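You operate a simulated robot arm through the tools that you are given. There is no shell and no other tool.

You run a simulated robot arm. Do the job below in one go: nothing can be reset, and whatever is moved stays where it is left.

Task
Swap the grey film for the 5 um one and lock it.
Fine: free the orange catch first; the grey film goes in the USED tray; the new one lies flat on the plate. Where these are worked on the way, their far stop is far enough and under half their travel is too little: orange catch.

It is judged by the outcome, as a careful person would: the job done as asked, and still so three seconds after it is handed in. It fails if anything else is knocked over, pushed out of place, dropped, spilled or broken.

Robot
A 6-joint arm with a two-finger parallel gripper, fixed in place. Base frame: the origin is at the foot of the arm, x ahead of it, y to its left, z up. Units: mm, rad, N and s.
With the tool pointing down near the work surface it reaches from about 180 to 760 mm from the base axis. Its first joint turns from -2.897 to 2.897 rad. Payload 3.91 kg.
The TCP is the grasp point between the finger pads, 30 mm short of the fingertips. In the tool frame z runs along the fingers and y along their closing line. Largest opening 110 mm; finger width 20, thickness 10; the body of the gripper, 48 by 112 mm, starts 55 mm behind the TCP.
Orientation is that of the tool frame in the base frame, as a unit quaternion [x, y, z, w]. With the fingers straight down and closing along the base's y, the tool's x points along the base's -x, its y along +y and its z along -z.

Tools
- The arm moves only by the tool move_arm. Its argument "moves" is a list that holds one entry, the list of rows, each a list of 7 numbers: the shift along the base's x, y, z in mm, then the turn, a rotation vector about the base's x, y, z in rad, then the gripper command, from -1 (shut) to 1 (fully open), values between in proportion. In form: [[[tx, ty, tz, wx, wy, wz, jaw], ...]]. A call has 1 to 20 rows; each row is the pose to reach, as a shift and turn from the pose commanded when the call began. Rows are played at 5 a second. More than 50 mm and 0.15 rad between two rows, or a gripper value outside its range, and nothing of the call is played. A pose out of reach is approached as far as the arm can. The call stops where the force on the tool passes 50 N (or 10 N more than at its start, if that is more) or the arm is blocked; 0.2 s more then pass. Each finger travels about 45 mm/s and halts on what it meets, pressing with about 24 N; the grip force reading is that of the motor and also rises with nothing between the fingers. The clock runs only during rows and for 0.2 s after the last one: add rows that repeat a pose to give the fingers time. It gives the time, the measured TCP pose, the force on the tool (base axes), the opening and the grip force at its end, in the units of the frame above (readings bear some noise), with the torque about the TCP (base axes, N m) and any sound that the robot's microphone picked up.
- Cameras (640 x 400 px; columns grow to the right, rows downward): "scene" is fixed at [49.5, -649.6, 1389.1]; the picture's right is [0.76, -0.65, 0.00], its down [-0.29, -0.34, -0.90] and it looks along [0.58, 0.68, -0.44] (base axes); focal length 351 px, centre (320, 200). "wrist" rides on the gripper at [71, 22, -107] in the tool frame; the picture's right is [-0.29, 0.96, 0.00], its down [-0.76, -0.23, -0.61] and it looks along [-0.58, -0.18, 0.79] (tool axes); focal length 243 px, centre (320, 200). There is no depth. A picture from a camera that has moved, and an enlarged one, comes with that camera's place and axes in the base frame and with its lens.
- snapshot(camera): a new picture of that camera. It takes no simulated time.
- lift_body(by): slides the trunk up (or, below 0, down) by that many mm; the arm rides with it, the base frame stays. It gives what a move gives, with no picture.
- zoom(camera, box): a new picture of the part [left, top, right, bottom] of that camera's present view, enlarged. It takes no simulated time.
- sign_off(): hands the job in; it is judged then, once.

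Nothing tells you positions but the pictures and the camera data. Unless the task says otherwise, let go and move clear before handing in.

The tools are called after "Request:" by a JSON object that holds its "op" and its "data". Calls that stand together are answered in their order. move_arm: Moves the arm, as the interface text tells. Its arguments: {"type":"object","properties":{"moves":{"type":"array"}},"required":["moves"]} The other tools are called the same way: lift_body (by) slides the trunk up or down; snapshot (camera) takes a picture; zoom (camera, box) takes an enlarged picture of a part of a camera's view; sign_off () hands the job in.

At the start:

```text
t: 0.0
tcp_pos: [314.7, 322.1, 1113.8]
ee_rot: [-0.001, 1.0, 0.0, 0.0]
contact_force: [0.3, 0.4, 0.2]
ft_torque: [-0.02, 0.05, -0.01]
width: 109.7
grasp_force: 0.1
trunk travel left (down, up): [-500.0, 90.0]
```

scene: 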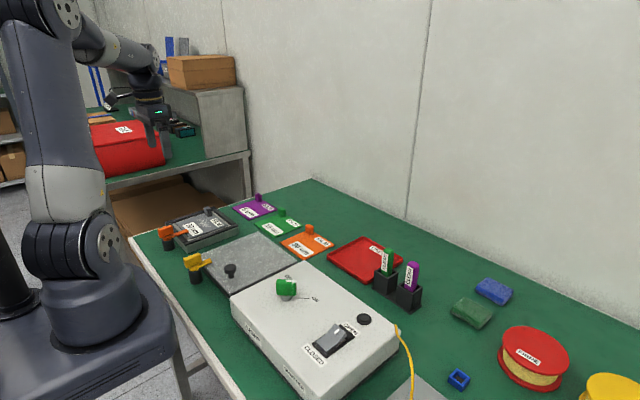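
wrist: 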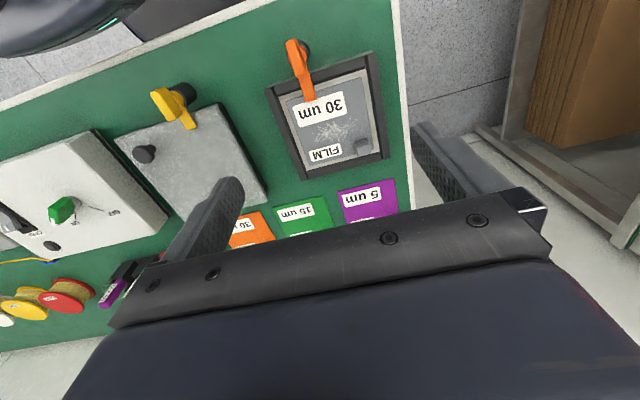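

I see a workbench with a framed plate holding a grey 30 um film under an orange catch, with purple (5 um), green and orange films beyond it and a red tray. I'll zoom in to get details first.

Request:
{"op": "zoom", "data": {"camera": "scene", "box": [140, 180, 300, 280]}}

Request:
{"op": "zoom", "data": {"camera": "scene", "box": [260, 200, 440, 312]}}

Request:
{"op": "zoom", "data": {"camera": "wrist", "box": [220, 20, 420, 240]}}

```text
4.00 times, centred on (220, 230) of scene
camera zoom: at [49.5, -649.6, 1389.1], right [0.76, -0.65, 0.0], down [-0.29, -0.34, -0.9], along [0.58, 0.68, -0.44], focal length 1403 px, centre (720, 80)
```

zoom: 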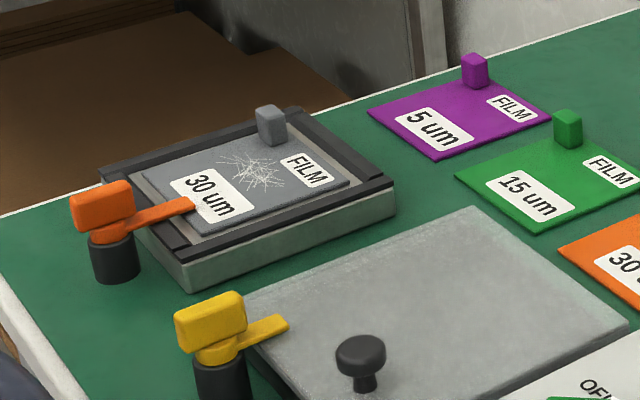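

```text
3.56 times, centred on (350, 256) of scene
camera zoom: at [49.5, -649.6, 1389.1], right [0.76, -0.65, 0.0], down [-0.29, -0.34, -0.9], along [0.58, 0.68, -0.44], focal length 1247 px, centre (213, 1)
```

zoom: 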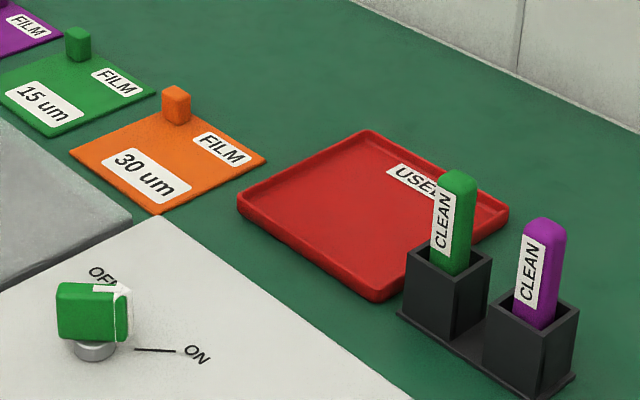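

```text
1.82 times, centred on (320, 130) of wrist
camera zoom: at [242.6, 343.0, 1220.0], right [0.29, 0.96, 0.0], down [0.76, -0.23, 0.61], along [0.58, -0.18, -0.79], focal length 441 px, centre (320, 327)
```

zoom: 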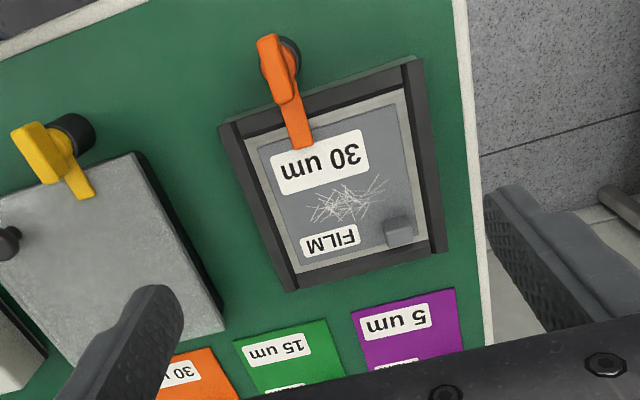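

The table top is near z≈806, the grey tab near (427,361,851), the orange catch near (275,303,865) and the purple film's near corner at about (538,289,809). I'll move lower for a closer second viewpoint.

Request:
{"op": "move_arm", "data": {"moves": [[[0, 0, -40, 0, 0, 0, 1], [-5, -5, -80, 0, 0, 0, 1], [-15, -12, -114, 0, 0, 0, 1], [-15, -12, -114, 0, 0, 0, 1]]]}}

Request:
{"op": "snapshot", "data": {"camera": "wrist"}}

Request:
{"op": "zoom", "data": {"camera": "wrist", "box": [230, 20, 430, 220]}}

Request:
{"op": "snapshot", "data": {"camera": "scene"}}

```text
t: 1.0
tcp_pos: [298.9, 309.2, 998.6]
ee_rot: [0.0, 1.0, 0.0, 0.001]
contact_force: [-0.2, 0.5, -0.1]
ft_torque: [0.0, 0.0, 0.05]
width: 109.9
grasp_force: 0.1
trunk travel left (down, up): [-500.0, 90.0]
```

```text
taken
camera wrist: at [226.6, 330.9, 1105.5], right [0.29, 0.96, 0.0], down [0.76, -0.23, 0.61], along [0.58, -0.18, -0.79], focal length 243 px, centre (320, 200)
```

wrist: 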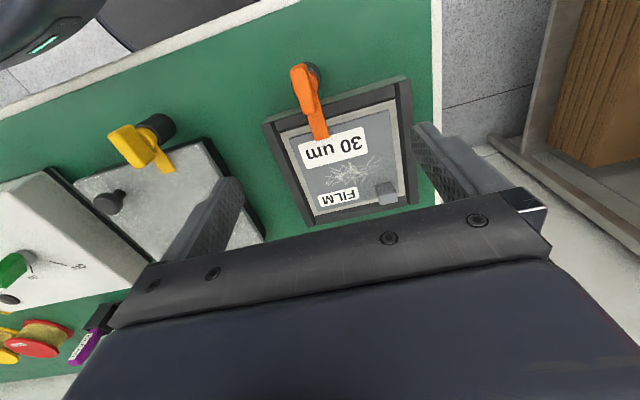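

```text
2.00 times, centred on (330, 120) of wrist
camera zoom: at [226.6, 330.9, 1105.5], right [0.29, 0.96, 0.0], down [0.76, -0.23, 0.61], along [0.58, -0.18, -0.79], focal length 485 px, centre (300, 360)
```

zoom: 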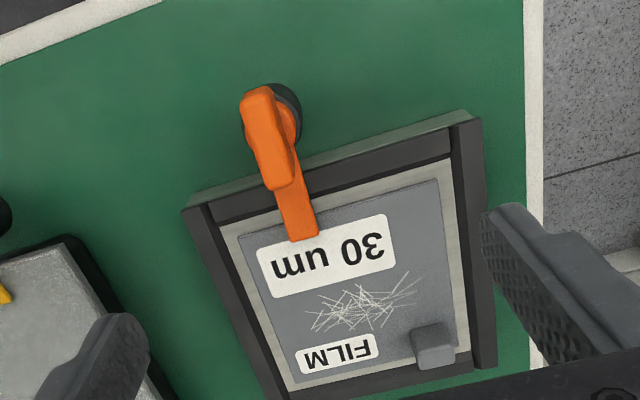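

```text
taken
```

scene: 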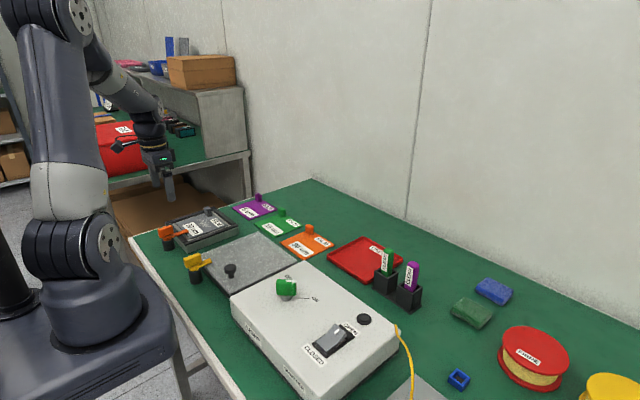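

The arm moves well. I'll zoom tightly on the catch and the tab from both cameras for triangulation.

Request:
{"op": "zoom", "data": {"camera": "wrist", "box": [270, 50, 350, 150]}}

Request:
{"op": "zoom", "data": {"camera": "scene", "box": [150, 200, 206, 260]}}

Request:
{"op": "zoom", "data": {"camera": "scene", "box": [170, 190, 250, 250]}}

Request:
{"op": "zoom", "data": {"camera": "scene", "box": [225, 185, 285, 225]}}

Request:
{"op": "zoom", "data": {"camera": "wrist", "box": [260, 70, 420, 230]}}

```text
4.00 times, centred on (310, 100) of wrist
camera zoom: at [226.6, 330.9, 1105.5], right [0.29, 0.96, 0.0], down [0.76, -0.23, 0.61], along [0.58, -0.18, -0.79], focal length 970 px, centre (360, 600)
```

zoom: 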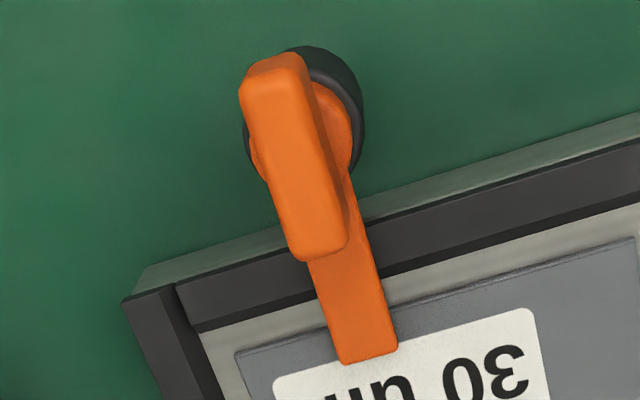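

```text
6.67 times, centred on (178, 230) of scene
camera zoom: at [49.5, -649.6, 1389.1], right [0.76, -0.65, 0.0], down [-0.29, -0.34, -0.9], along [0.58, 0.68, -0.44], focal length 2338 px, centre (1267, 0)
```

zoom: 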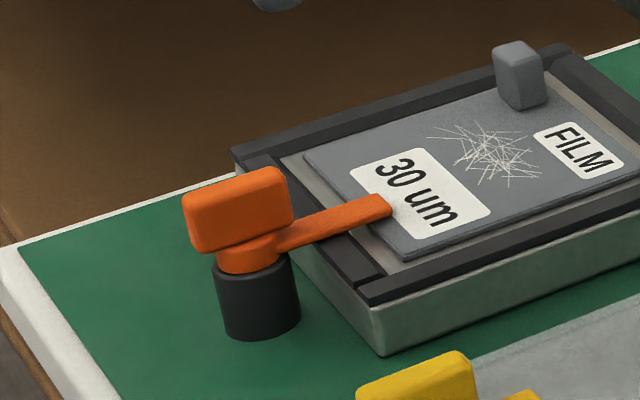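

```text
6.67 times, centred on (210, 220) of scene
camera zoom: at [49.5, -649.6, 1389.1], right [0.76, -0.65, 0.0], down [-0.29, -0.34, -0.9], along [0.58, 0.68, -0.44], focal length 2338 px, centre (1053, 67)
```

zoom: 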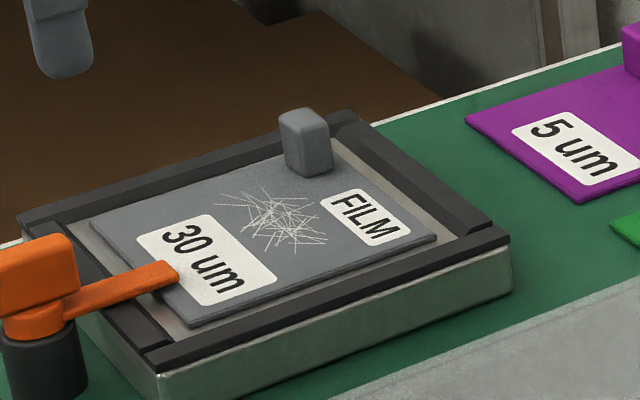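

```text
10.00 times, centred on (255, 205) of scene
camera zoom: at [49.5, -649.6, 1389.1], right [0.76, -0.65, 0.0], down [-0.29, -0.34, -0.9], along [0.58, 0.68, -0.44], focal length 3507 px, centre (970, 150)
```

zoom: 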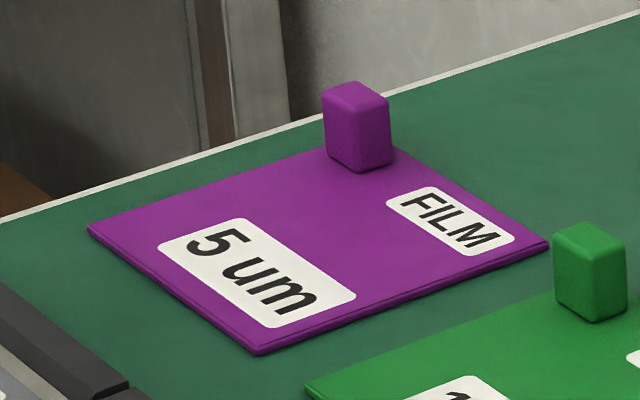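

```text
2.50 times, centred on (340, 150) of wrist
camera zoom: at [226.6, 330.9, 1105.5], right [0.29, 0.96, 0.0], down [0.76, -0.23, 0.61], along [0.58, -0.18, -0.79], focal length 606 px, centre (270, 325)
```

zoom: 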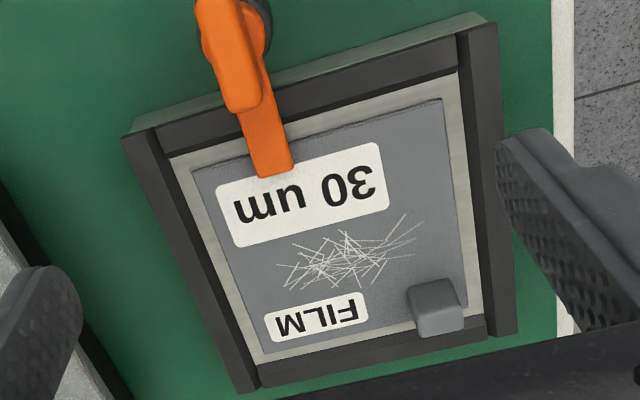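

Request:
{"op": "zoom", "data": {"camera": "wrist", "box": [350, 160, 430, 220]}}

Request:
{"op": "zoom", "data": {"camera": "scene", "box": [190, 195, 230, 220]}}

Request:
{"op": "zoom", "data": {"camera": "wrist", "box": [0, 80, 270, 380]}}

Request:
{"op": "zoom", "data": {"camera": "scene", "box": [320, 225, 440, 310]}}

```text
6.67 times, centred on (390, 190) of wrist
camera zoom: at [226.6, 330.9, 1105.5], right [0.29, 0.96, 0.0], down [0.76, -0.23, 0.61], along [0.58, -0.18, -0.79], focal length 1618 px, centre (-147, 267)
```

zoom: 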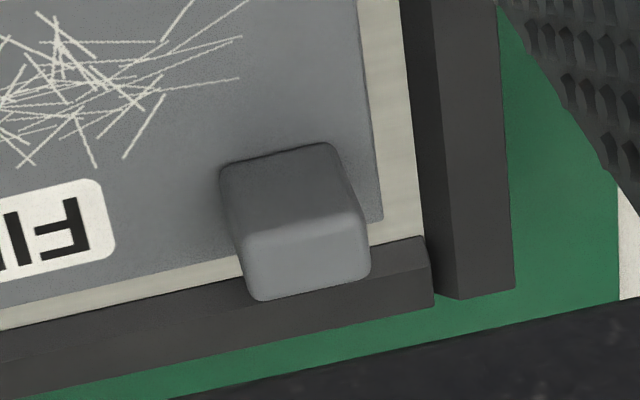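

```text
16.00 times, centred on (210, 208) of scene
camera zoom: at [49.5, -649.6, 1389.1], right [0.76, -0.65, 0.0], down [-0.29, -0.34, -0.9], along [0.58, 0.68, -0.44], focal length 5611 px, centre (2080, 80)
```

zoom: 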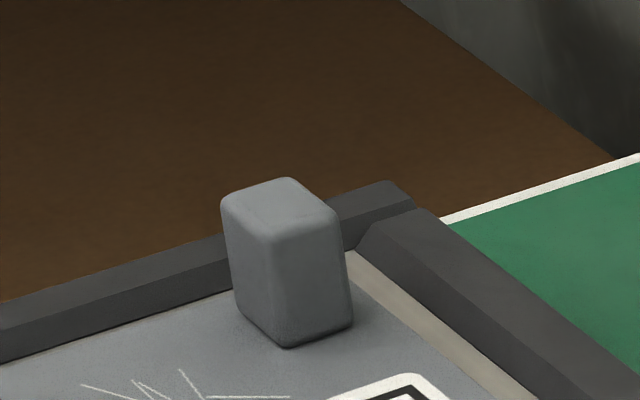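

```text
1.33 times, centred on (135, 230) of wrist
camera zoom: at [226.6, 330.9, 1105.5], right [0.29, 0.96, 0.0], down [0.76, -0.23, 0.61], along [0.58, -0.18, -0.79], focal length 324 px, centre (567, 160)
```

zoom: 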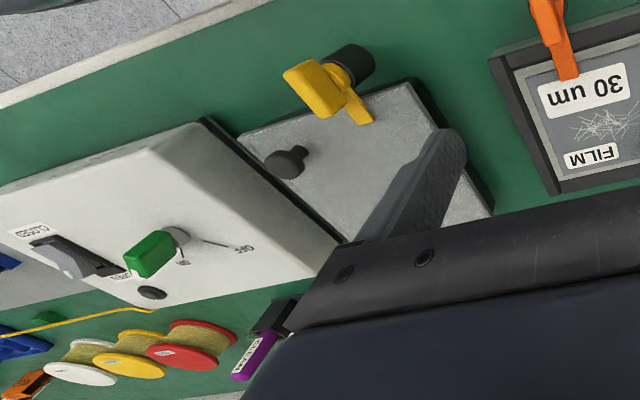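

```text
4.71 times, centred on (380, 268) of scene
camera zoom: at [49.5, -649.6, 1389.1], right [0.76, -0.65, 0.0], down [-0.29, -0.34, -0.9], along [0.58, 0.68, -0.44], focal length 1650 px, centre (38, -118)
```

zoom: 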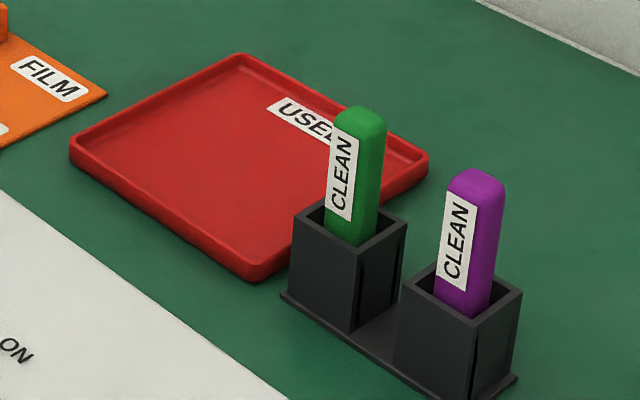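

Frame is axis-aligned: grey film about x 326–441, y 262–377, tab top (429.5,359,861). Catch pivot is about (272,302) with its handle along x, top z≈869. I'll go above the catch to check alignment.

Request:
{"op": "move_arm", "data": {"moves": [[[-12, -4, -30, 0, 0, 0, 0.2], [-26, -8, -64, 0, 0, 0, -0.2], [-26, -8, -64, 0, 0, 0, -0.4], [-26, -8, -64, 0, 0, 0, -0.4], [-26, -8, -64, 0, 0, 0, -0.4]]]}}

Request:
{"op": "snapshot", "data": {"camera": "wrist"}}

Request:
{"op": "zoom", "data": {"camera": "wrist", "box": [240, 100, 400, 220]}}

Request:
{"op": "zoom", "data": {"camera": "scene", "box": [140, 180, 220, 260]}}

```text
t: 2.2
tcp_pos: [272.6, 300.7, 935.6]
ee_rot: [-0.001, 1.0, 0.0, 0.0]
contact_force: [0.6, -0.3, -0.1]
ft_torque: [0.0, -0.03, 0.01]
width: 33.0
grasp_force: 0.0
trunk travel left (down, up): [-500.0, 90.0]
```

```text
taken
camera wrist: at [200.2, 322.5, 1041.4], right [0.29, 0.96, 0.0], down [0.76, -0.23, 0.61], along [0.58, -0.18, -0.79], focal length 243 px, centre (320, 200)
```

wrist: 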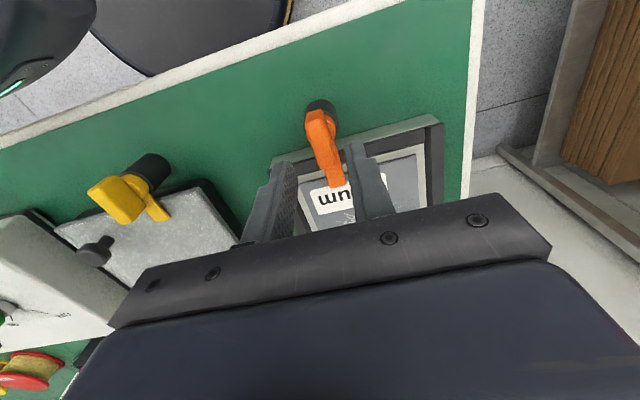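

```text
3.33 times, centred on (320, 160) of wrist
camera zoom: at [200.2, 322.5, 1041.4], right [0.29, 0.96, 0.0], down [0.76, -0.23, 0.61], along [0.58, -0.18, -0.79], focal length 809 px, centre (320, 333)
```

zoom: 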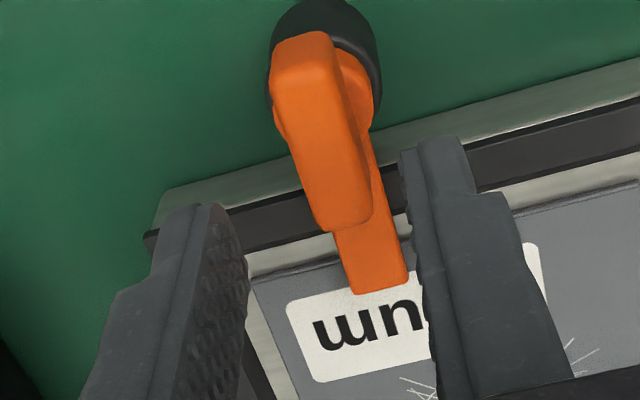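

```text
5.00 times, centred on (180, 220) of scene
camera zoom: at [49.5, -649.6, 1389.1], right [0.76, -0.65, 0.0], down [-0.29, -0.34, -0.9], along [0.58, 0.68, -0.44], focal length 1753 px, centre (1020, 100)
```

zoom: 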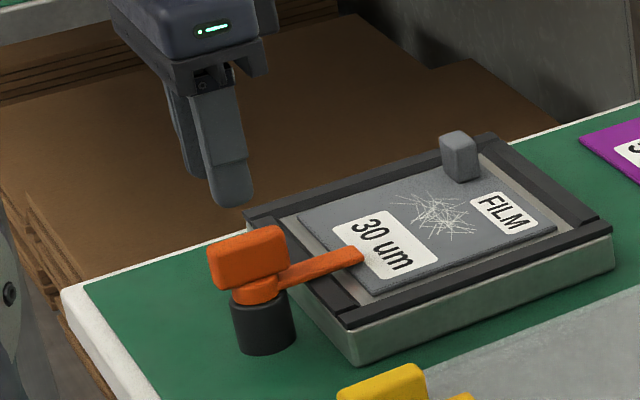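

The handle block spans about x 257–298, y 293–308, z 847–869, and the fingers are aligned over it. I'll descend with tips to about z 853 and close on it.

Request:
{"op": "move_arm", "data": {"moves": [[[2, 0, -25, 0, 0, -0.03, -0.4], [2, 0, -45, 0, 0, -0.03, -0.4], [2, 0, -52, 0, 0, -0.03, -0.4], [2, 0, -52, 0, 0, -0.03, -0.4]]]}}

Request:
{"op": "zoom", "data": {"camera": "wrist", "box": [240, 100, 400, 220]}}

Request:
{"op": "zoom", "data": {"camera": "scene", "box": [140, 190, 220, 250]}}

```text
t: 3.2
tcp_pos: [274.9, 300.8, 882.3]
ee_rot: [0.015, 1.0, 0.0, 0.0]
contact_force: [0.7, -0.4, 0.5]
ft_torque: [-0.02, 0.02, -0.03]
width: 33.3
grasp_force: 0.1
trunk travel left (down, up): [-500.0, 90.0]
```

```text
3.33 times, centred on (320, 160) of wrist
camera zoom: at [204.4, 325.1, 989.4], right [0.32, 0.95, 0.0], down [0.75, -0.25, 0.61], along [0.58, -0.19, -0.79], focal length 809 px, centre (320, 333)
```

zoom: 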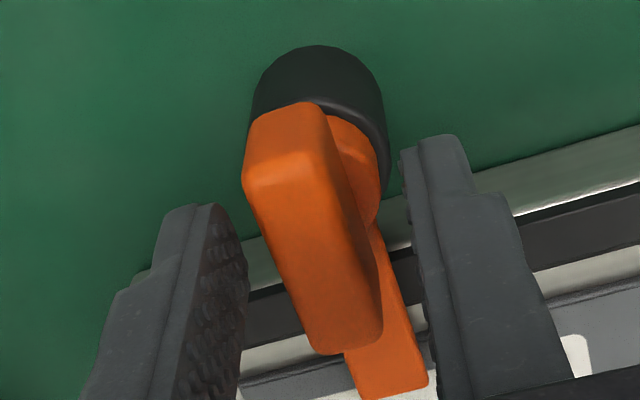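

```text
6.67 times, centred on (180, 220) of scene
camera zoom: at [49.5, -649.6, 1389.1], right [0.76, -0.65, 0.0], down [-0.29, -0.34, -0.9], along [0.58, 0.68, -0.44], focal length 2338 px, centre (1253, 67)
```

zoom: 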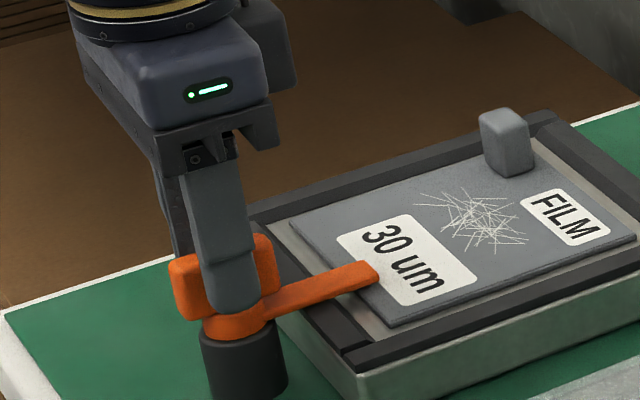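

Fingers straddle the handle; now I close and watch the reaction forces.

Request:
{"op": "move_arm", "data": {"moves": [[[0, 0, 0, 0, 0, 0, -0.8], [0, 0, 0, 0, 0, 0, -1], [0, 0, 0, 0, 0, 0, -1], [0, 0, 0, 0, 0, 0, -1]]]}}

Request:
{"op": "zoom", "data": {"camera": "wrist", "box": [240, 100, 400, 220]}}

```text
t: 4.2
tcp_pos: [276.1, 300.4, 883.2]
ee_rot: [0.015, 1.0, -0.001, 0.0]
contact_force: [0.7, -9.9, -2.5]
ft_torque: [-0.14, 0.04, -0.03]
width: 14.7
grasp_force: 45.1
trunk travel left (down, up): [-500.0, 90.0]
```

```text
3.33 times, centred on (320, 160) of wrist
camera zoom: at [204.2, 324.0, 989.5], right [0.32, 0.95, 0.0], down [0.75, -0.25, 0.61], along [0.58, -0.19, -0.79], focal length 809 px, centre (320, 333)
```

zoom: 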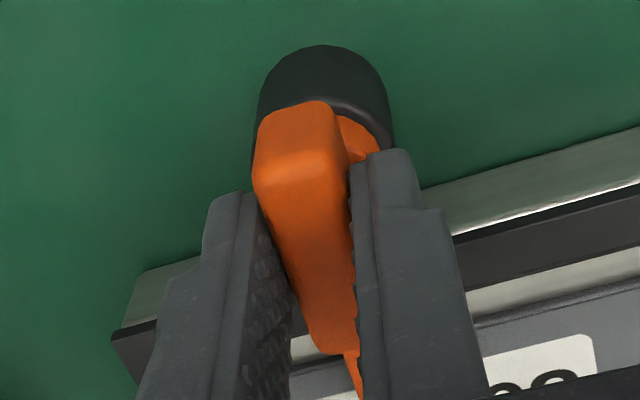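

Gripped (14.7 mm). I'll try a small turn counter-clockwise to feel for the direction.

Request:
{"op": "move_arm", "data": {"moves": [[[0, -0.8, 0, 0, 0, 0.08, -1], [0, -0.8, 0, 0, 0, 0.16, -1], [0, -0.8, 0, 0, 0, 0.24, -1], [0, -0.8, 0, 0, 0, 0.24, -1]]]}}

Request:
{"op": "zoom", "data": {"camera": "scene", "box": [140, 190, 220, 250]}}

```text
t: 5.2
tcp_pos: [275.5, 300.4, 883.1]
ee_rot: [-0.106, 0.994, -0.001, -0.001]
contact_force: [-5.7, -8.7, -14.9]
ft_torque: [-0.08, 0.16, -1.29]
width: 18.8
grasp_force: 44.3
trunk travel left (down, up): [-500.0, 90.0]
```

```text
6.67 times, centred on (180, 220) of scene
camera zoom: at [49.5, -649.6, 1389.1], right [0.76, -0.65, 0.0], down [-0.29, -0.34, -0.9], along [0.58, 0.68, -0.44], focal length 2338 px, centre (1253, 67)
```

zoom: 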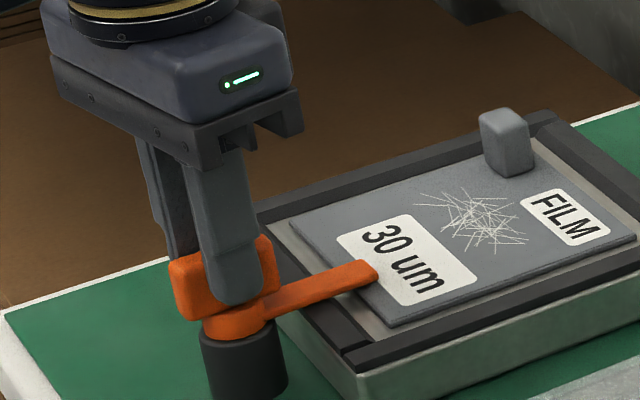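

Counter-clockwise is blocked (the jaws were forced open, the lever did not move). I'll return and try clockwise.

Request:
{"op": "move_arm", "data": {"moves": [[[0, 0, 0, 0, 0, -0.12, -1], [0, 0, 0, 0, 0, -0.24, -1], [0, 0, 0, 0, 0, -0.34, -1], [0, 0, 0, 0, 0, -0.44, -1], [0, 0, 0, 0, 0, -0.54, -1], [0, 0, 0, 0, 0, -0.54, -1]]]}}

Request:
{"op": "zoom", "data": {"camera": "scene", "box": [140, 190, 220, 250]}}

Request:
{"op": "snapshot", "data": {"camera": "wrist"}}

```text
t: 6.6
tcp_pos: [275.6, 300.3, 882.4]
ee_rot: [0.164, 0.987, 0.001, -0.001]
contact_force: [2.9, -9.1, -7.2]
ft_torque: [-0.41, -0.42, 0.01]
width: 14.7
grasp_force: 44.9
trunk travel left (down, up): [-500.0, 90.0]
```

```text
6.67 times, centred on (180, 220) of scene
camera zoom: at [49.5, -649.6, 1389.1], right [0.76, -0.65, 0.0], down [-0.29, -0.34, -0.9], along [0.58, 0.68, -0.44], focal length 2338 px, centre (1253, 67)
```

zoom: 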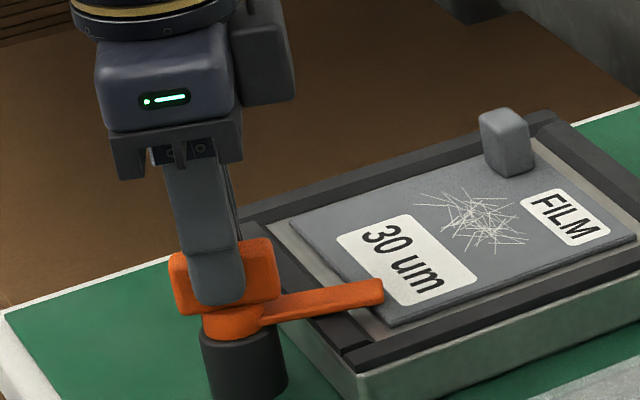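

```text
taken
camera wrist: at [215.3, 344.0, 990.1], right [0.58, 0.81, 0.0], down [0.64, -0.46, 0.61], along [0.49, -0.35, -0.79], focal length 243 px, centre (320, 200)
```

wrist: 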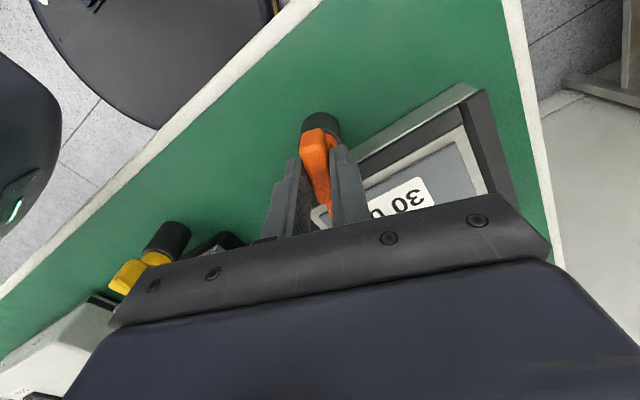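

Clockwise turns freely and the lever follows. Continuing clockwise toward the far stop.

Request:
{"op": "move_arm", "data": {"moves": [[[0, -0.5, 0, 0, 0, -0.1, -1], [0, -0.5, 0, 0, 0, -0.2, -1], [0, -0.5, 0, 0, 0, -0.3, -1], [0, -0.5, 0, 0, 0, -0.4, -1], [0, -0.5, 0, 0, 0, -0.5, -1], [0, -0.5, 0, 0, 0, -0.6, -1], [0, -0.5, 0, 0, 0, -0.7, -1], [0, -0.5, 0, 0, 0, -0.7, -1]]]}}

Request:
{"op": "zoom", "data": {"camera": "scene", "box": [140, 190, 220, 250]}}

```text
t: 8.4
tcp_pos: [277.3, 301.2, 883.0]
ee_rot: [0.493, 0.87, 0.0, 0.0]
contact_force: [18.1, 3.7, 5.7]
ft_torque: [-0.39, -0.58, 0.06]
width: 14.7
grasp_force: 44.6
trunk travel left (down, up): [-500.0, 90.0]
```

```text
6.67 times, centred on (180, 220) of scene
camera zoom: at [49.5, -649.6, 1389.1], right [0.76, -0.65, 0.0], down [-0.29, -0.34, -0.9], along [0.58, 0.68, -0.44], focal length 2338 px, centre (1253, 67)
```

zoom: 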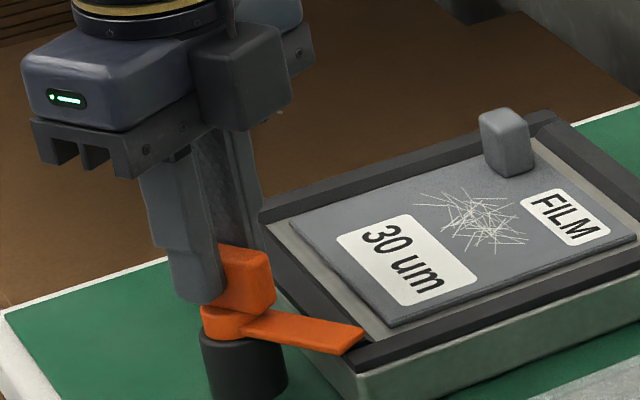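

Turned about 59°; it binds slightly in x, so I shift +2 mm and continue clockwise.

Request:
{"op": "move_arm", "data": {"moves": [[[1.5, 0.5, 0, 0, 0, -0.1, -1], [2, 1, 0, 0, 0, -0.2, -1], [2, 1, 0, 0, 0, -0.3, -1], [2, 1, 0, 0, 0, -0.4, -1], [2, 1, 0, 0, 0, -0.5, -1], [2, 1, 0, 0, 0, -0.5, -1]]]}}

Request:
{"op": "zoom", "data": {"camera": "scene", "box": [140, 190, 220, 250]}}

Request:
{"op": "snapshot", "data": {"camera": "wrist"}}

```text
t: 9.8
tcp_pos: [278.4, 301.5, 882.8]
ee_rot: [0.692, 0.722, -0.001, 0.0]
contact_force: [6.9, 5.3, 16.7]
ft_torque: [-0.67, -0.29, 1.23]
width: 17.2
grasp_force: 45.0
trunk travel left (down, up): [-500.0, 90.0]
```

```text
6.67 times, centred on (180, 220) of scene
camera zoom: at [49.5, -649.6, 1389.1], right [0.76, -0.65, 0.0], down [-0.29, -0.34, -0.9], along [0.58, 0.68, -0.44], focal length 2338 px, centre (1253, 67)
```

zoom: 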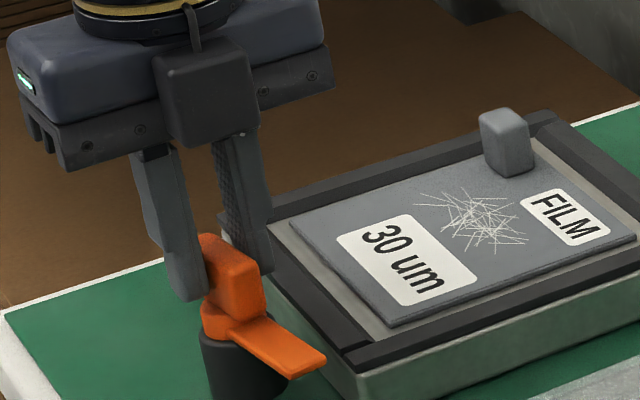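

```text
taken
camera wrist: at [295.5, 373.7, 989.7], right [0.97, -0.25, 0.0], down [-0.2, -0.77, 0.61], along [-0.15, -0.59, -0.79], focal length 243 px, centre (320, 200)
```

wrist: 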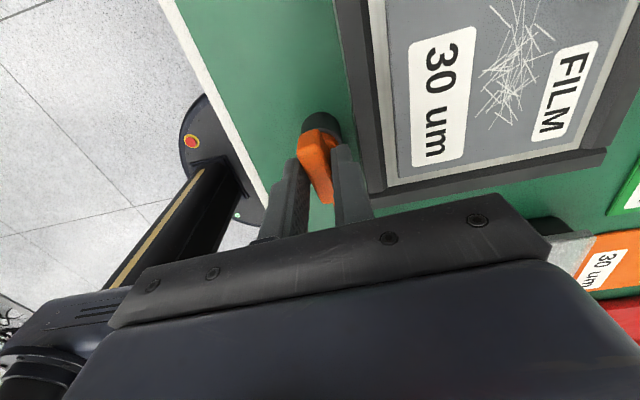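

The lever hit its far stop at about 85–90°, well clear of the film. I'll relax the twist, open slightly and rise.

Request:
{"op": "move_arm", "data": {"moves": [[[0, 0, 0, 0, 0, 0.1, -1], [0, 0, 0, 0, 0, 0.12, -0.5], [0, 0, 0, 0, 0, 0.12, -0.5], [0, 0, 30, 0, 0, 0.12, -0.5], [0, 0, 60, 0, 0, 0.12, -0.5], [0, 0, 100, 0, 0, 0.12, -0.5]]]}}

Request:
{"op": "zoom", "data": {"camera": "scene", "box": [140, 190, 220, 250]}}

Request:
{"op": "snapshot", "data": {"camera": "wrist"}}

```text
t: 11.2
tcp_pos: [279.6, 301.4, 984.8]
ee_rot: [0.647, 0.762, 0.0, 0.0]
contact_force: [0.2, 0.2, 0.8]
ft_torque: [0.0, -0.01, 0.0]
width: 27.6
grasp_force: 0.1
trunk travel left (down, up): [-500.0, 90.0]
```

```text
6.67 times, centred on (180, 220) of scene
camera zoom: at [49.5, -649.6, 1389.1], right [0.76, -0.65, 0.0], down [-0.29, -0.34, -0.9], along [0.58, 0.68, -0.44], focal length 2338 px, centre (1253, 67)
```

zoom: 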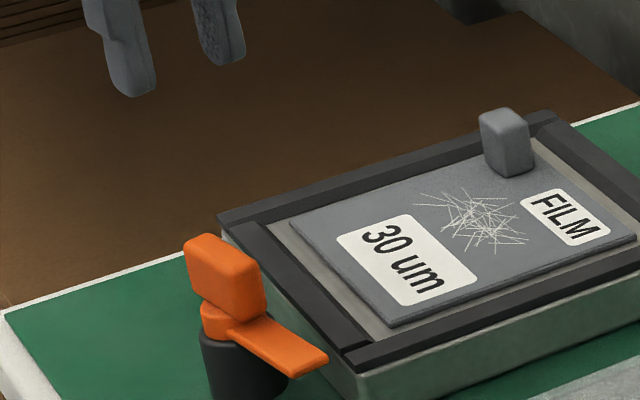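

```text
taken
camera wrist: at [288.3, 374.7, 1091.0], right [0.99, -0.13, 0.0], down [-0.1, -0.79, 0.61], along [-0.08, -0.6, -0.79], focal length 243 px, centre (320, 200)
```

wrist: 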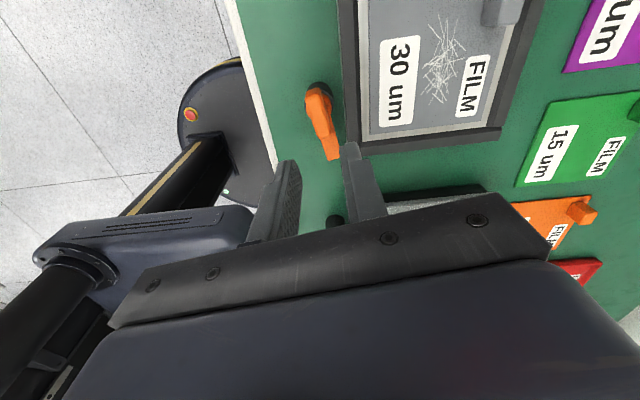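

The catch stays open and the film is free. Now I return to the default orientation and hover above the grey tab.

Request:
{"op": "move_arm", "data": {"moves": [[[15, 6, 5, 0, 0, 0.141, -0.3], [30, 12, 5, 0, 0, 0.282, -0.25], [45, 18, 0, 0, 0, 0.423, -0.2], [60, 23, 0, 0, 0, 0.564, -0.2], [75, 29, 0, 0, 0, 0.705, -0.2], [90, 35, 0, 0, 0, 0.846, -0.2], [105, 41, -10, 0, 0, 0.987, -0.2], [120, 46, -15, 0, 0, 1.128, -0.2], [135, 52, -20, 0, 0, 1.269, -0.2], [150, 58, -25, 0, 0, 1.408, -0.2], [150, 58, -25, 0, 0, 1.408, -0.2]]]}}

Request:
{"op": "snapshot", "data": {"camera": "wrist"}}

Request:
{"op": "zoom", "data": {"camera": "wrist", "box": [260, 90, 380, 190]}}

Request:
{"op": "zoom", "data": {"camera": "scene", "box": [170, 170, 250, 230]}}

```text
t: 13.6
tcp_pos: [426.9, 358.7, 958.1]
ee_rot: [0.0, 1.0, 0.0, 0.0]
contact_force: [-0.5, 0.5, 0.7]
ft_torque: [0.0, 0.0, 0.02]
width: 44.1
grasp_force: 0.1
trunk travel left (down, up): [-500.0, 90.0]
```

```text
taken
camera wrist: at [355.7, 379.8, 1064.6], right [0.29, 0.96, 0.0], down [0.76, -0.23, 0.61], along [0.58, -0.18, -0.79], focal length 243 px, centre (320, 200)
```

wrist: 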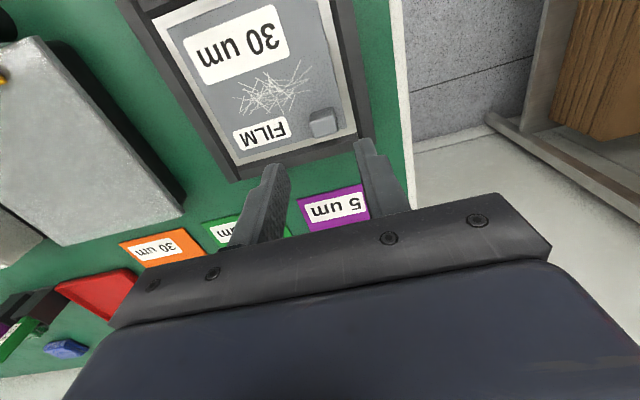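

```text
4.00 times, centred on (320, 140) of wrist
camera zoom: at [355.7, 379.8, 1064.6], right [0.29, 0.96, 0.0], down [0.76, -0.23, 0.61], along [0.58, -0.18, -0.79], focal length 970 px, centre (320, 440)
```

zoom: 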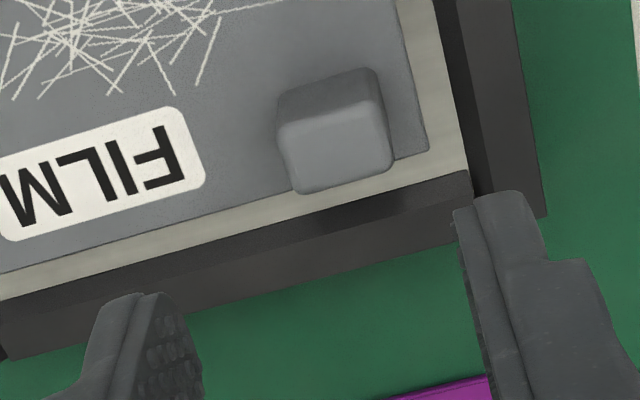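

```text
6.67 times, centred on (210, 200) of scene
camera zoom: at [49.5, -649.6, 1389.1], right [0.76, -0.65, 0.0], down [-0.29, -0.34, -0.9], along [0.58, 0.68, -0.44], focal length 2338 px, centre (1053, 200)
```

zoom: 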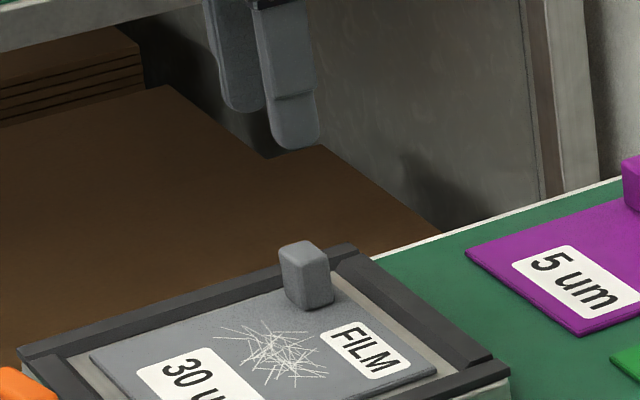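

Refined tab top: (431,360,858). I'll narrow the jaws a little and descend in two stages.

Request:
{"op": "move_arm", "data": {"moves": [[[3.5, 1.2, -20, 0, 0, 0, -0.3], [3.5, 1.2, -45, 0, 0, 0, -0.3], [3.5, 1.2, -58, 0, 0, 0, -0.3], [3.5, 1.2, -58, 0, 0, 0, -0.3]]]}}

Request:
{"op": "zoom", "data": {"camera": "wrist", "box": [240, 100, 400, 220]}}

Request:
{"op": "zoom", "data": {"camera": "scene", "box": [170, 170, 250, 230]}}

```text
t: 14.6
tcp_pos: [429.7, 360.6, 900.5]
ee_rot: [0.0, 1.0, 0.0, 0.0]
contact_force: [-0.2, 0.4, -0.3]
ft_torque: [0.04, -0.03, 0.0]
width: 38.5
grasp_force: 0.1
trunk travel left (down, up): [-500.0, 90.0]
```

```text
3.33 times, centred on (320, 160) of wrist
camera zoom: at [358.3, 382.0, 1007.6], right [0.29, 0.96, 0.0], down [0.76, -0.23, 0.61], along [0.58, -0.18, -0.79], focal length 809 px, centre (320, 333)
```

zoom: 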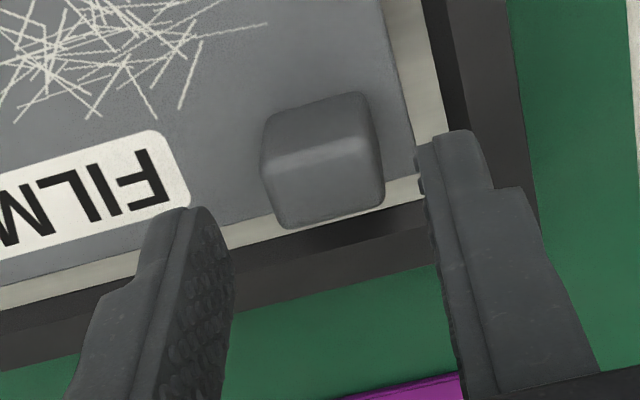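

```text
6.67 times, centred on (210, 200) of scene
camera zoom: at [49.5, -649.6, 1389.1], right [0.76, -0.65, 0.0], down [-0.29, -0.34, -0.9], along [0.58, 0.68, -0.44], focal length 2338 px, centre (1053, 200)
```

zoom: 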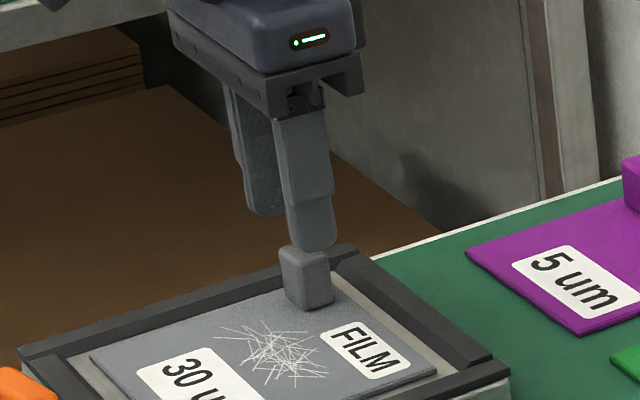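

Alignment is good (tab at 432,360.7). I'll descend to TCP z≈872 and close on the tab.

Request:
{"op": "move_arm", "data": {"moves": [[[1.5, 0, -15, 0, 0, 0, -0.3], [1.8, 0, -28, 0, 0, 0, -0.3], [1.8, 0, -28, 0, 0, 0, -0.3]]]}}

Request:
{"op": "zoom", "data": {"camera": "wrist", "box": [240, 120, 400, 240]}}

Request:
{"op": "zoom", "data": {"camera": "scene", "box": [190, 180, 250, 225]}}

```text
t: 15.4
tcp_pos: [431.6, 359.2, 870.5]
ee_rot: [0.001, 1.0, 0.001, 0.001]
contact_force: [-0.5, -0.3, -0.1]
ft_torque: [0.0, 0.01, 0.02]
width: 38.6
grasp_force: 0.0
trunk travel left (down, up): [-500.0, 90.0]
```

```text
3.33 times, centred on (320, 180) of wrist
camera zoom: at [360.3, 381.3, 978.1], right [0.29, 0.96, 0.0], down [0.76, -0.23, 0.61], along [0.58, -0.18, -0.79], focal length 809 px, centre (320, 267)
```

zoom: 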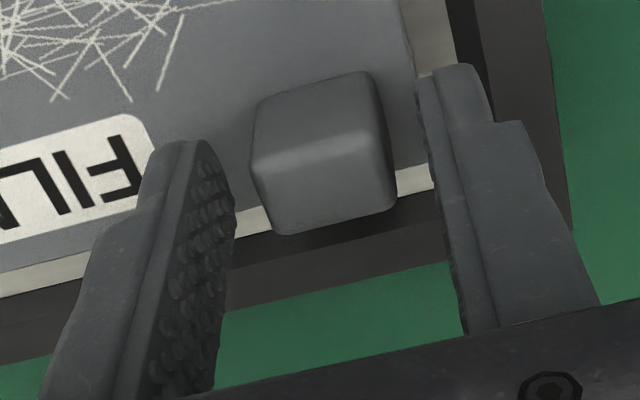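

```text
8.89 times, centred on (220, 202) of scene
camera zoom: at [49.5, -649.6, 1389.1], right [0.76, -0.65, 0.0], down [-0.29, -0.34, -0.9], along [0.58, 0.68, -0.44], focal length 3117 px, centre (1209, 178)
```

zoom: 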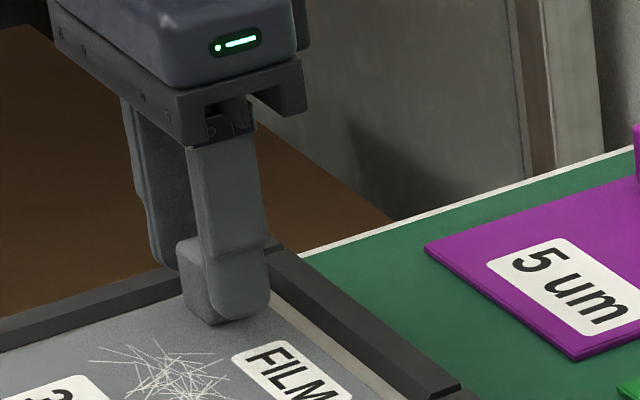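

Request:
{"op": "move_arm", "data": {"moves": [[[0, 0, 0, 0, 0, 0, -0.6], [0, 0, 0, 0, 0, 0, -1], [0, 0, 0, 0, 0, 0, -1], [0, 0, 0, 0, 0, 0, -1]]]}}

Request:
{"op": "zoom", "data": {"camera": "wrist", "box": [240, 120, 400, 240]}}

```text
t: 16.4
tcp_pos: [431.5, 359.7, 872.0]
ee_rot: [0.0, 1.0, -0.001, 0.0]
contact_force: [-0.1, 0.0, 0.2]
ft_torque: [-0.02, 0.01, -0.01]
width: 22.9
grasp_force: 24.0
trunk travel left (down, up): [-500.0, 90.0]
```

```text
3.33 times, centred on (320, 180) of wrist
camera zoom: at [360.2, 381.3, 978.4], right [0.29, 0.96, 0.0], down [0.76, -0.23, 0.61], along [0.58, -0.18, -0.79], focal length 809 px, centre (320, 267)
```

zoom: 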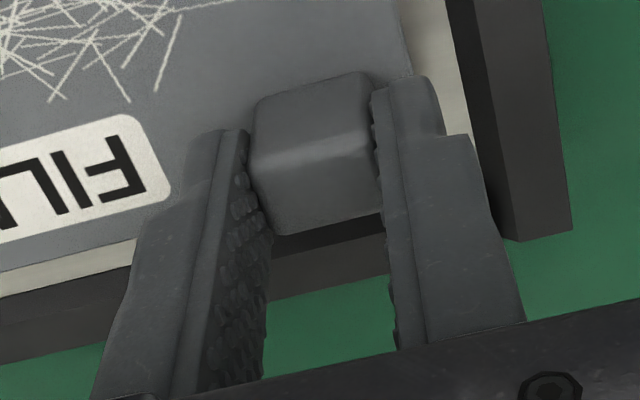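

Gripped at 22.9 mm. Lifting straight up gently.

Request:
{"op": "move_arm", "data": {"moves": [[[0, 0, 6, 0, 0, 0, -1], [0, 0, 15, 0, 0, 0, -1], [0, 0, 35, 0, 0, 0, -1], [0, 0, 65, 0, 0, 0, -1], [0, 0, 100, 0, 0, 0, -1], [0, 0, 100, 0, 0, 0, -1]]]}}

Request:
{"op": "snapshot", "data": {"camera": "wrist"}}

Request:
{"op": "snapshot", "data": {"camera": "scene"}}

```text
t: 17.8
tcp_pos: [433.0, 359.5, 974.6]
ee_rot: [0.001, 1.0, 0.0, 0.0]
contact_force: [0.3, -0.2, -0.7]
ft_torque: [-0.01, 0.01, -0.01]
width: 22.9
grasp_force: 23.9
trunk travel left (down, up): [-500.0, 90.0]
```

```text
taken
camera wrist: at [360.6, 381.7, 1080.4], right [0.29, 0.96, 0.0], down [0.76, -0.23, 0.61], along [0.58, -0.18, -0.79], focal length 243 px, centre (320, 200)
```

wrist: 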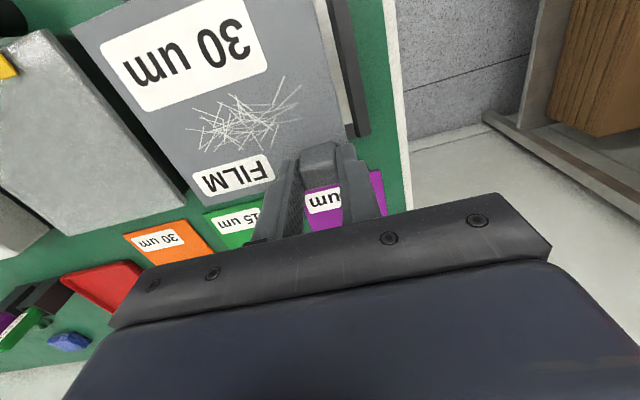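

```text
taken
```

scene: 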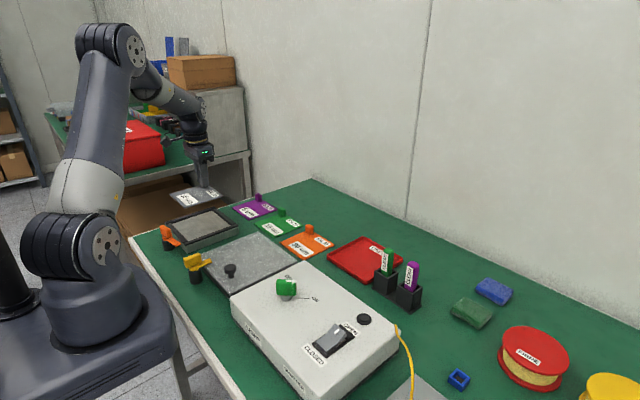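

Film lifted cleanly. I'll carry it high toward the tray, pausing where the wrist camera can see the tray unobstructed.

Request:
{"op": "move_arm", "data": {"moves": [[[25, -25, 15, 0, 0, 0, -1], [55, -52, 25, 0, 0, 0, -1], [85, -80, 25, 0, 0, 0, -1], [115, -107, 25, 0, 0, 0, -1], [145, -135, 25, 0, 0, 0, -1], [175, -162, 25, 0, 0, 0, -1], [195, -180, 25, 0, 0, 0, -1], [205, -189, 25, 0, 0, 0, -1], [205, -189, 25, 0, 0, 0, -1]]]}}

Request:
{"op": "snapshot", "data": {"camera": "wrist"}}

Request:
{"op": "snapshot", "data": {"camera": "scene"}}

Request:
{"op": "zoom", "data": {"camera": "wrist", "box": [40, 100, 220, 260]}}

```text
t: 19.8
tcp_pos: [637.3, 172.5, 998.7]
ee_rot: [0.001, 1.0, 0.001, -0.001]
contact_force: [0.6, -0.1, -0.7]
ft_torque: [0.02, -0.02, 0.02]
width: 23.0
grasp_force: 24.1
trunk travel left (down, up): [-500.0, 90.0]
```

```text
taken
camera wrist: at [566.2, 193.9, 1104.2], right [0.29, 0.96, 0.0], down [0.76, -0.23, 0.61], along [0.58, -0.18, -0.79], focal length 243 px, centre (320, 200)
```

wrist: 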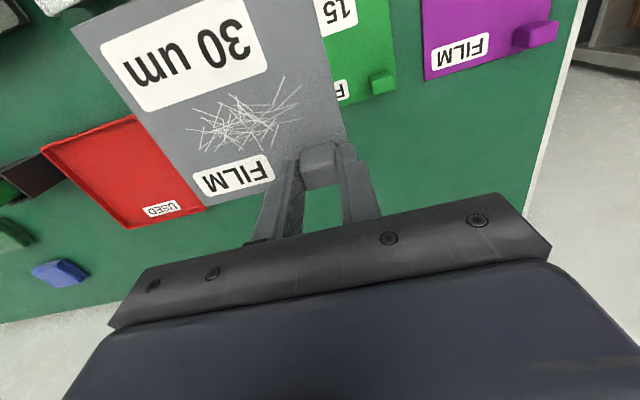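

```text
taken
```

scene: 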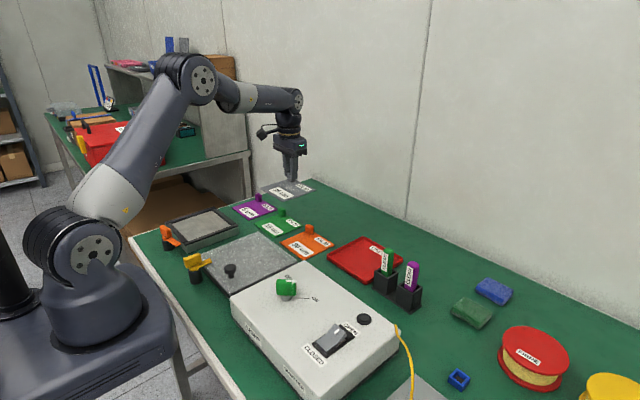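

```text
2.50 times, centred on (130, 180) of wrist
camera zoom: at [566.2, 193.9, 1104.2], right [0.29, 0.96, 0.0], down [0.76, -0.23, 0.61], along [0.58, -0.18, -0.79], focal length 606 px, centre (795, 250)
```

zoom: 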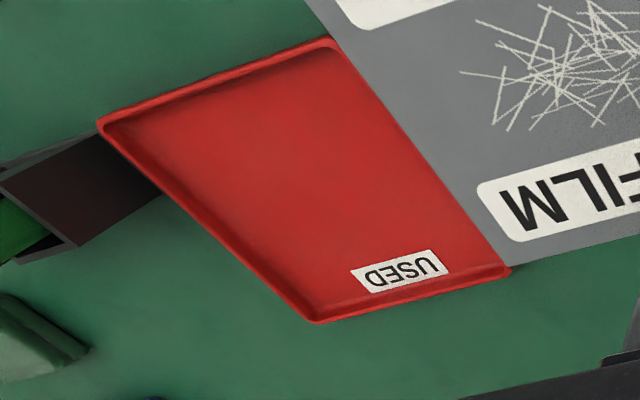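

Combining both views, the USED tray is centred at about (667.5,−118), 150 mm square, rim z≈815. I'll move the film above it so the film centre is over the tray centre (TCP ≈ 713.5, −77.5).

Request:
{"op": "move_arm", "data": {"moves": [[[10, -30, 0, 0, 0, 0, -1], [22, -70, 0, 0, 0, 0, -1], [35, -112, 0, 0, 0, 0, -1], [48, -155, 0, 0, 0, 0, -1], [60, -195, 0, 0, 0, 0, -1], [70, -230, 0, 0, 0, 0, -1], [76, -250, -20, 0, 0, 0, -1], [76, -250, -50, 0, 0, 0, -1], [76, -250, -70, 0, 0, 0, -1], [76, -250, -70, 0, 0, 0, -1]]]}}

Request:
{"op": "snapshot", "data": {"camera": "wrist"}}

Request:
{"op": "zoom", "data": {"camera": "scene", "box": [300, 170, 460, 320]}}

```text
t: 22.0
tcp_pos: [715.6, -79.5, 927.2]
ee_rot: [0.0, 1.0, 0.0, -0.001]
contact_force: [0.3, 0.2, -1.2]
ft_torque: [0.01, 0.01, 0.0]
width: 22.9
grasp_force: 24.7
trunk travel left (down, up): [-500.0, 90.0]
```

```text
taken
camera wrist: at [643.6, -58.2, 1033.7], right [0.29, 0.96, 0.0], down [0.76, -0.23, 0.61], along [0.58, -0.18, -0.79], focal length 243 px, centre (320, 200)
```

wrist: 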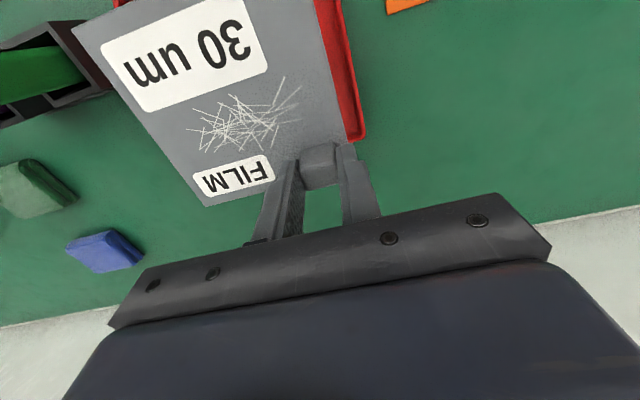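

```text
2.67 times, centred on (380, 245) of scene
camera zoom: at [49.5, -649.6, 1389.1], right [0.76, -0.65, 0.0], down [-0.29, -0.34, -0.9], along [0.58, 0.68, -0.44], focal length 935 px, centre (160, 80)
```

zoom: 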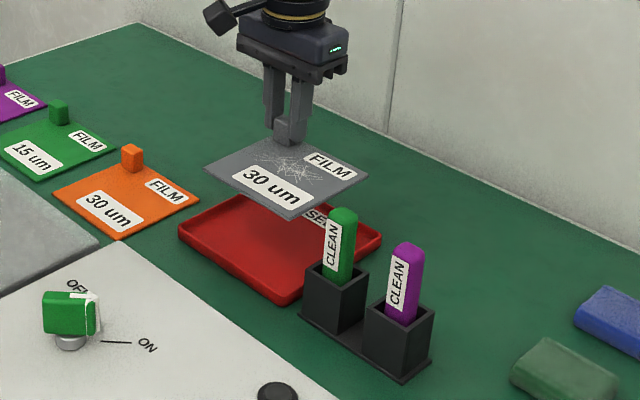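

Well centred. Descending to just above the rim first.

Request:
{"op": "move_arm", "data": {"moves": [[[0, 0, -20, 0, 0, 0, -1], [0, 0, -40, 0, 0, 0, -1], [0, 0, -58, 0, 0, 0, -1], [0, 0, -64, 0, 0, 0, -1], [0, 0, -64, 0, 0, 0, -1]]]}}

Request:
{"op": "zoom", "data": {"camera": "scene", "box": [310, 210, 430, 300]}}

Request:
{"op": "snapshot", "data": {"camera": "wrist"}}

```text
t: 23.2
tcp_pos: [714.2, -80.0, 864.1]
ee_rot: [0.001, 1.0, 0.001, 0.0]
contact_force: [0.3, -0.1, 0.3]
ft_torque: [0.01, 0.0, 0.02]
width: 22.9
grasp_force: 24.1
trunk travel left (down, up): [-500.0, 90.0]
```

```text
4.44 times, centred on (370, 255) of scene
camera zoom: at [49.5, -649.6, 1389.1], right [0.76, -0.65, 0.0], down [-0.29, -0.34, -0.9], along [0.58, 0.68, -0.44], focal length 1558 px, centre (98, -44)
```

zoom: 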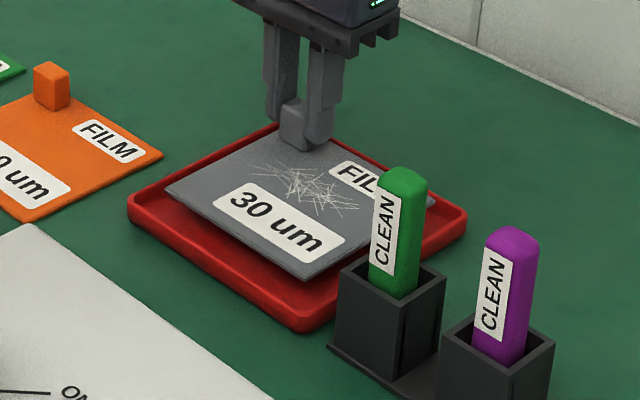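

```text
taken
camera wrist: at [642.8, -57.5, 970.3], right [0.29, 0.96, 0.0], down [0.76, -0.23, 0.61], along [0.58, -0.18, -0.79], focal length 243 px, centre (320, 200)
```

wrist: 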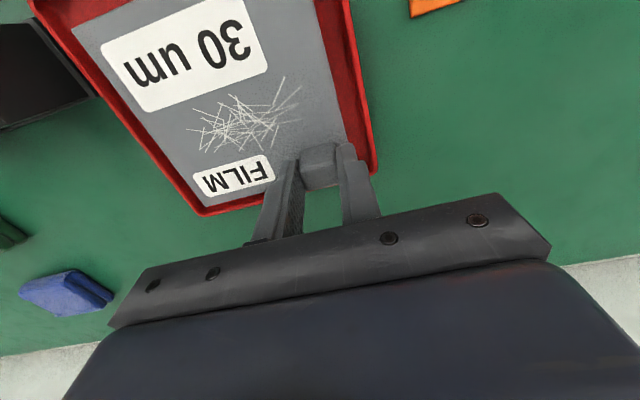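

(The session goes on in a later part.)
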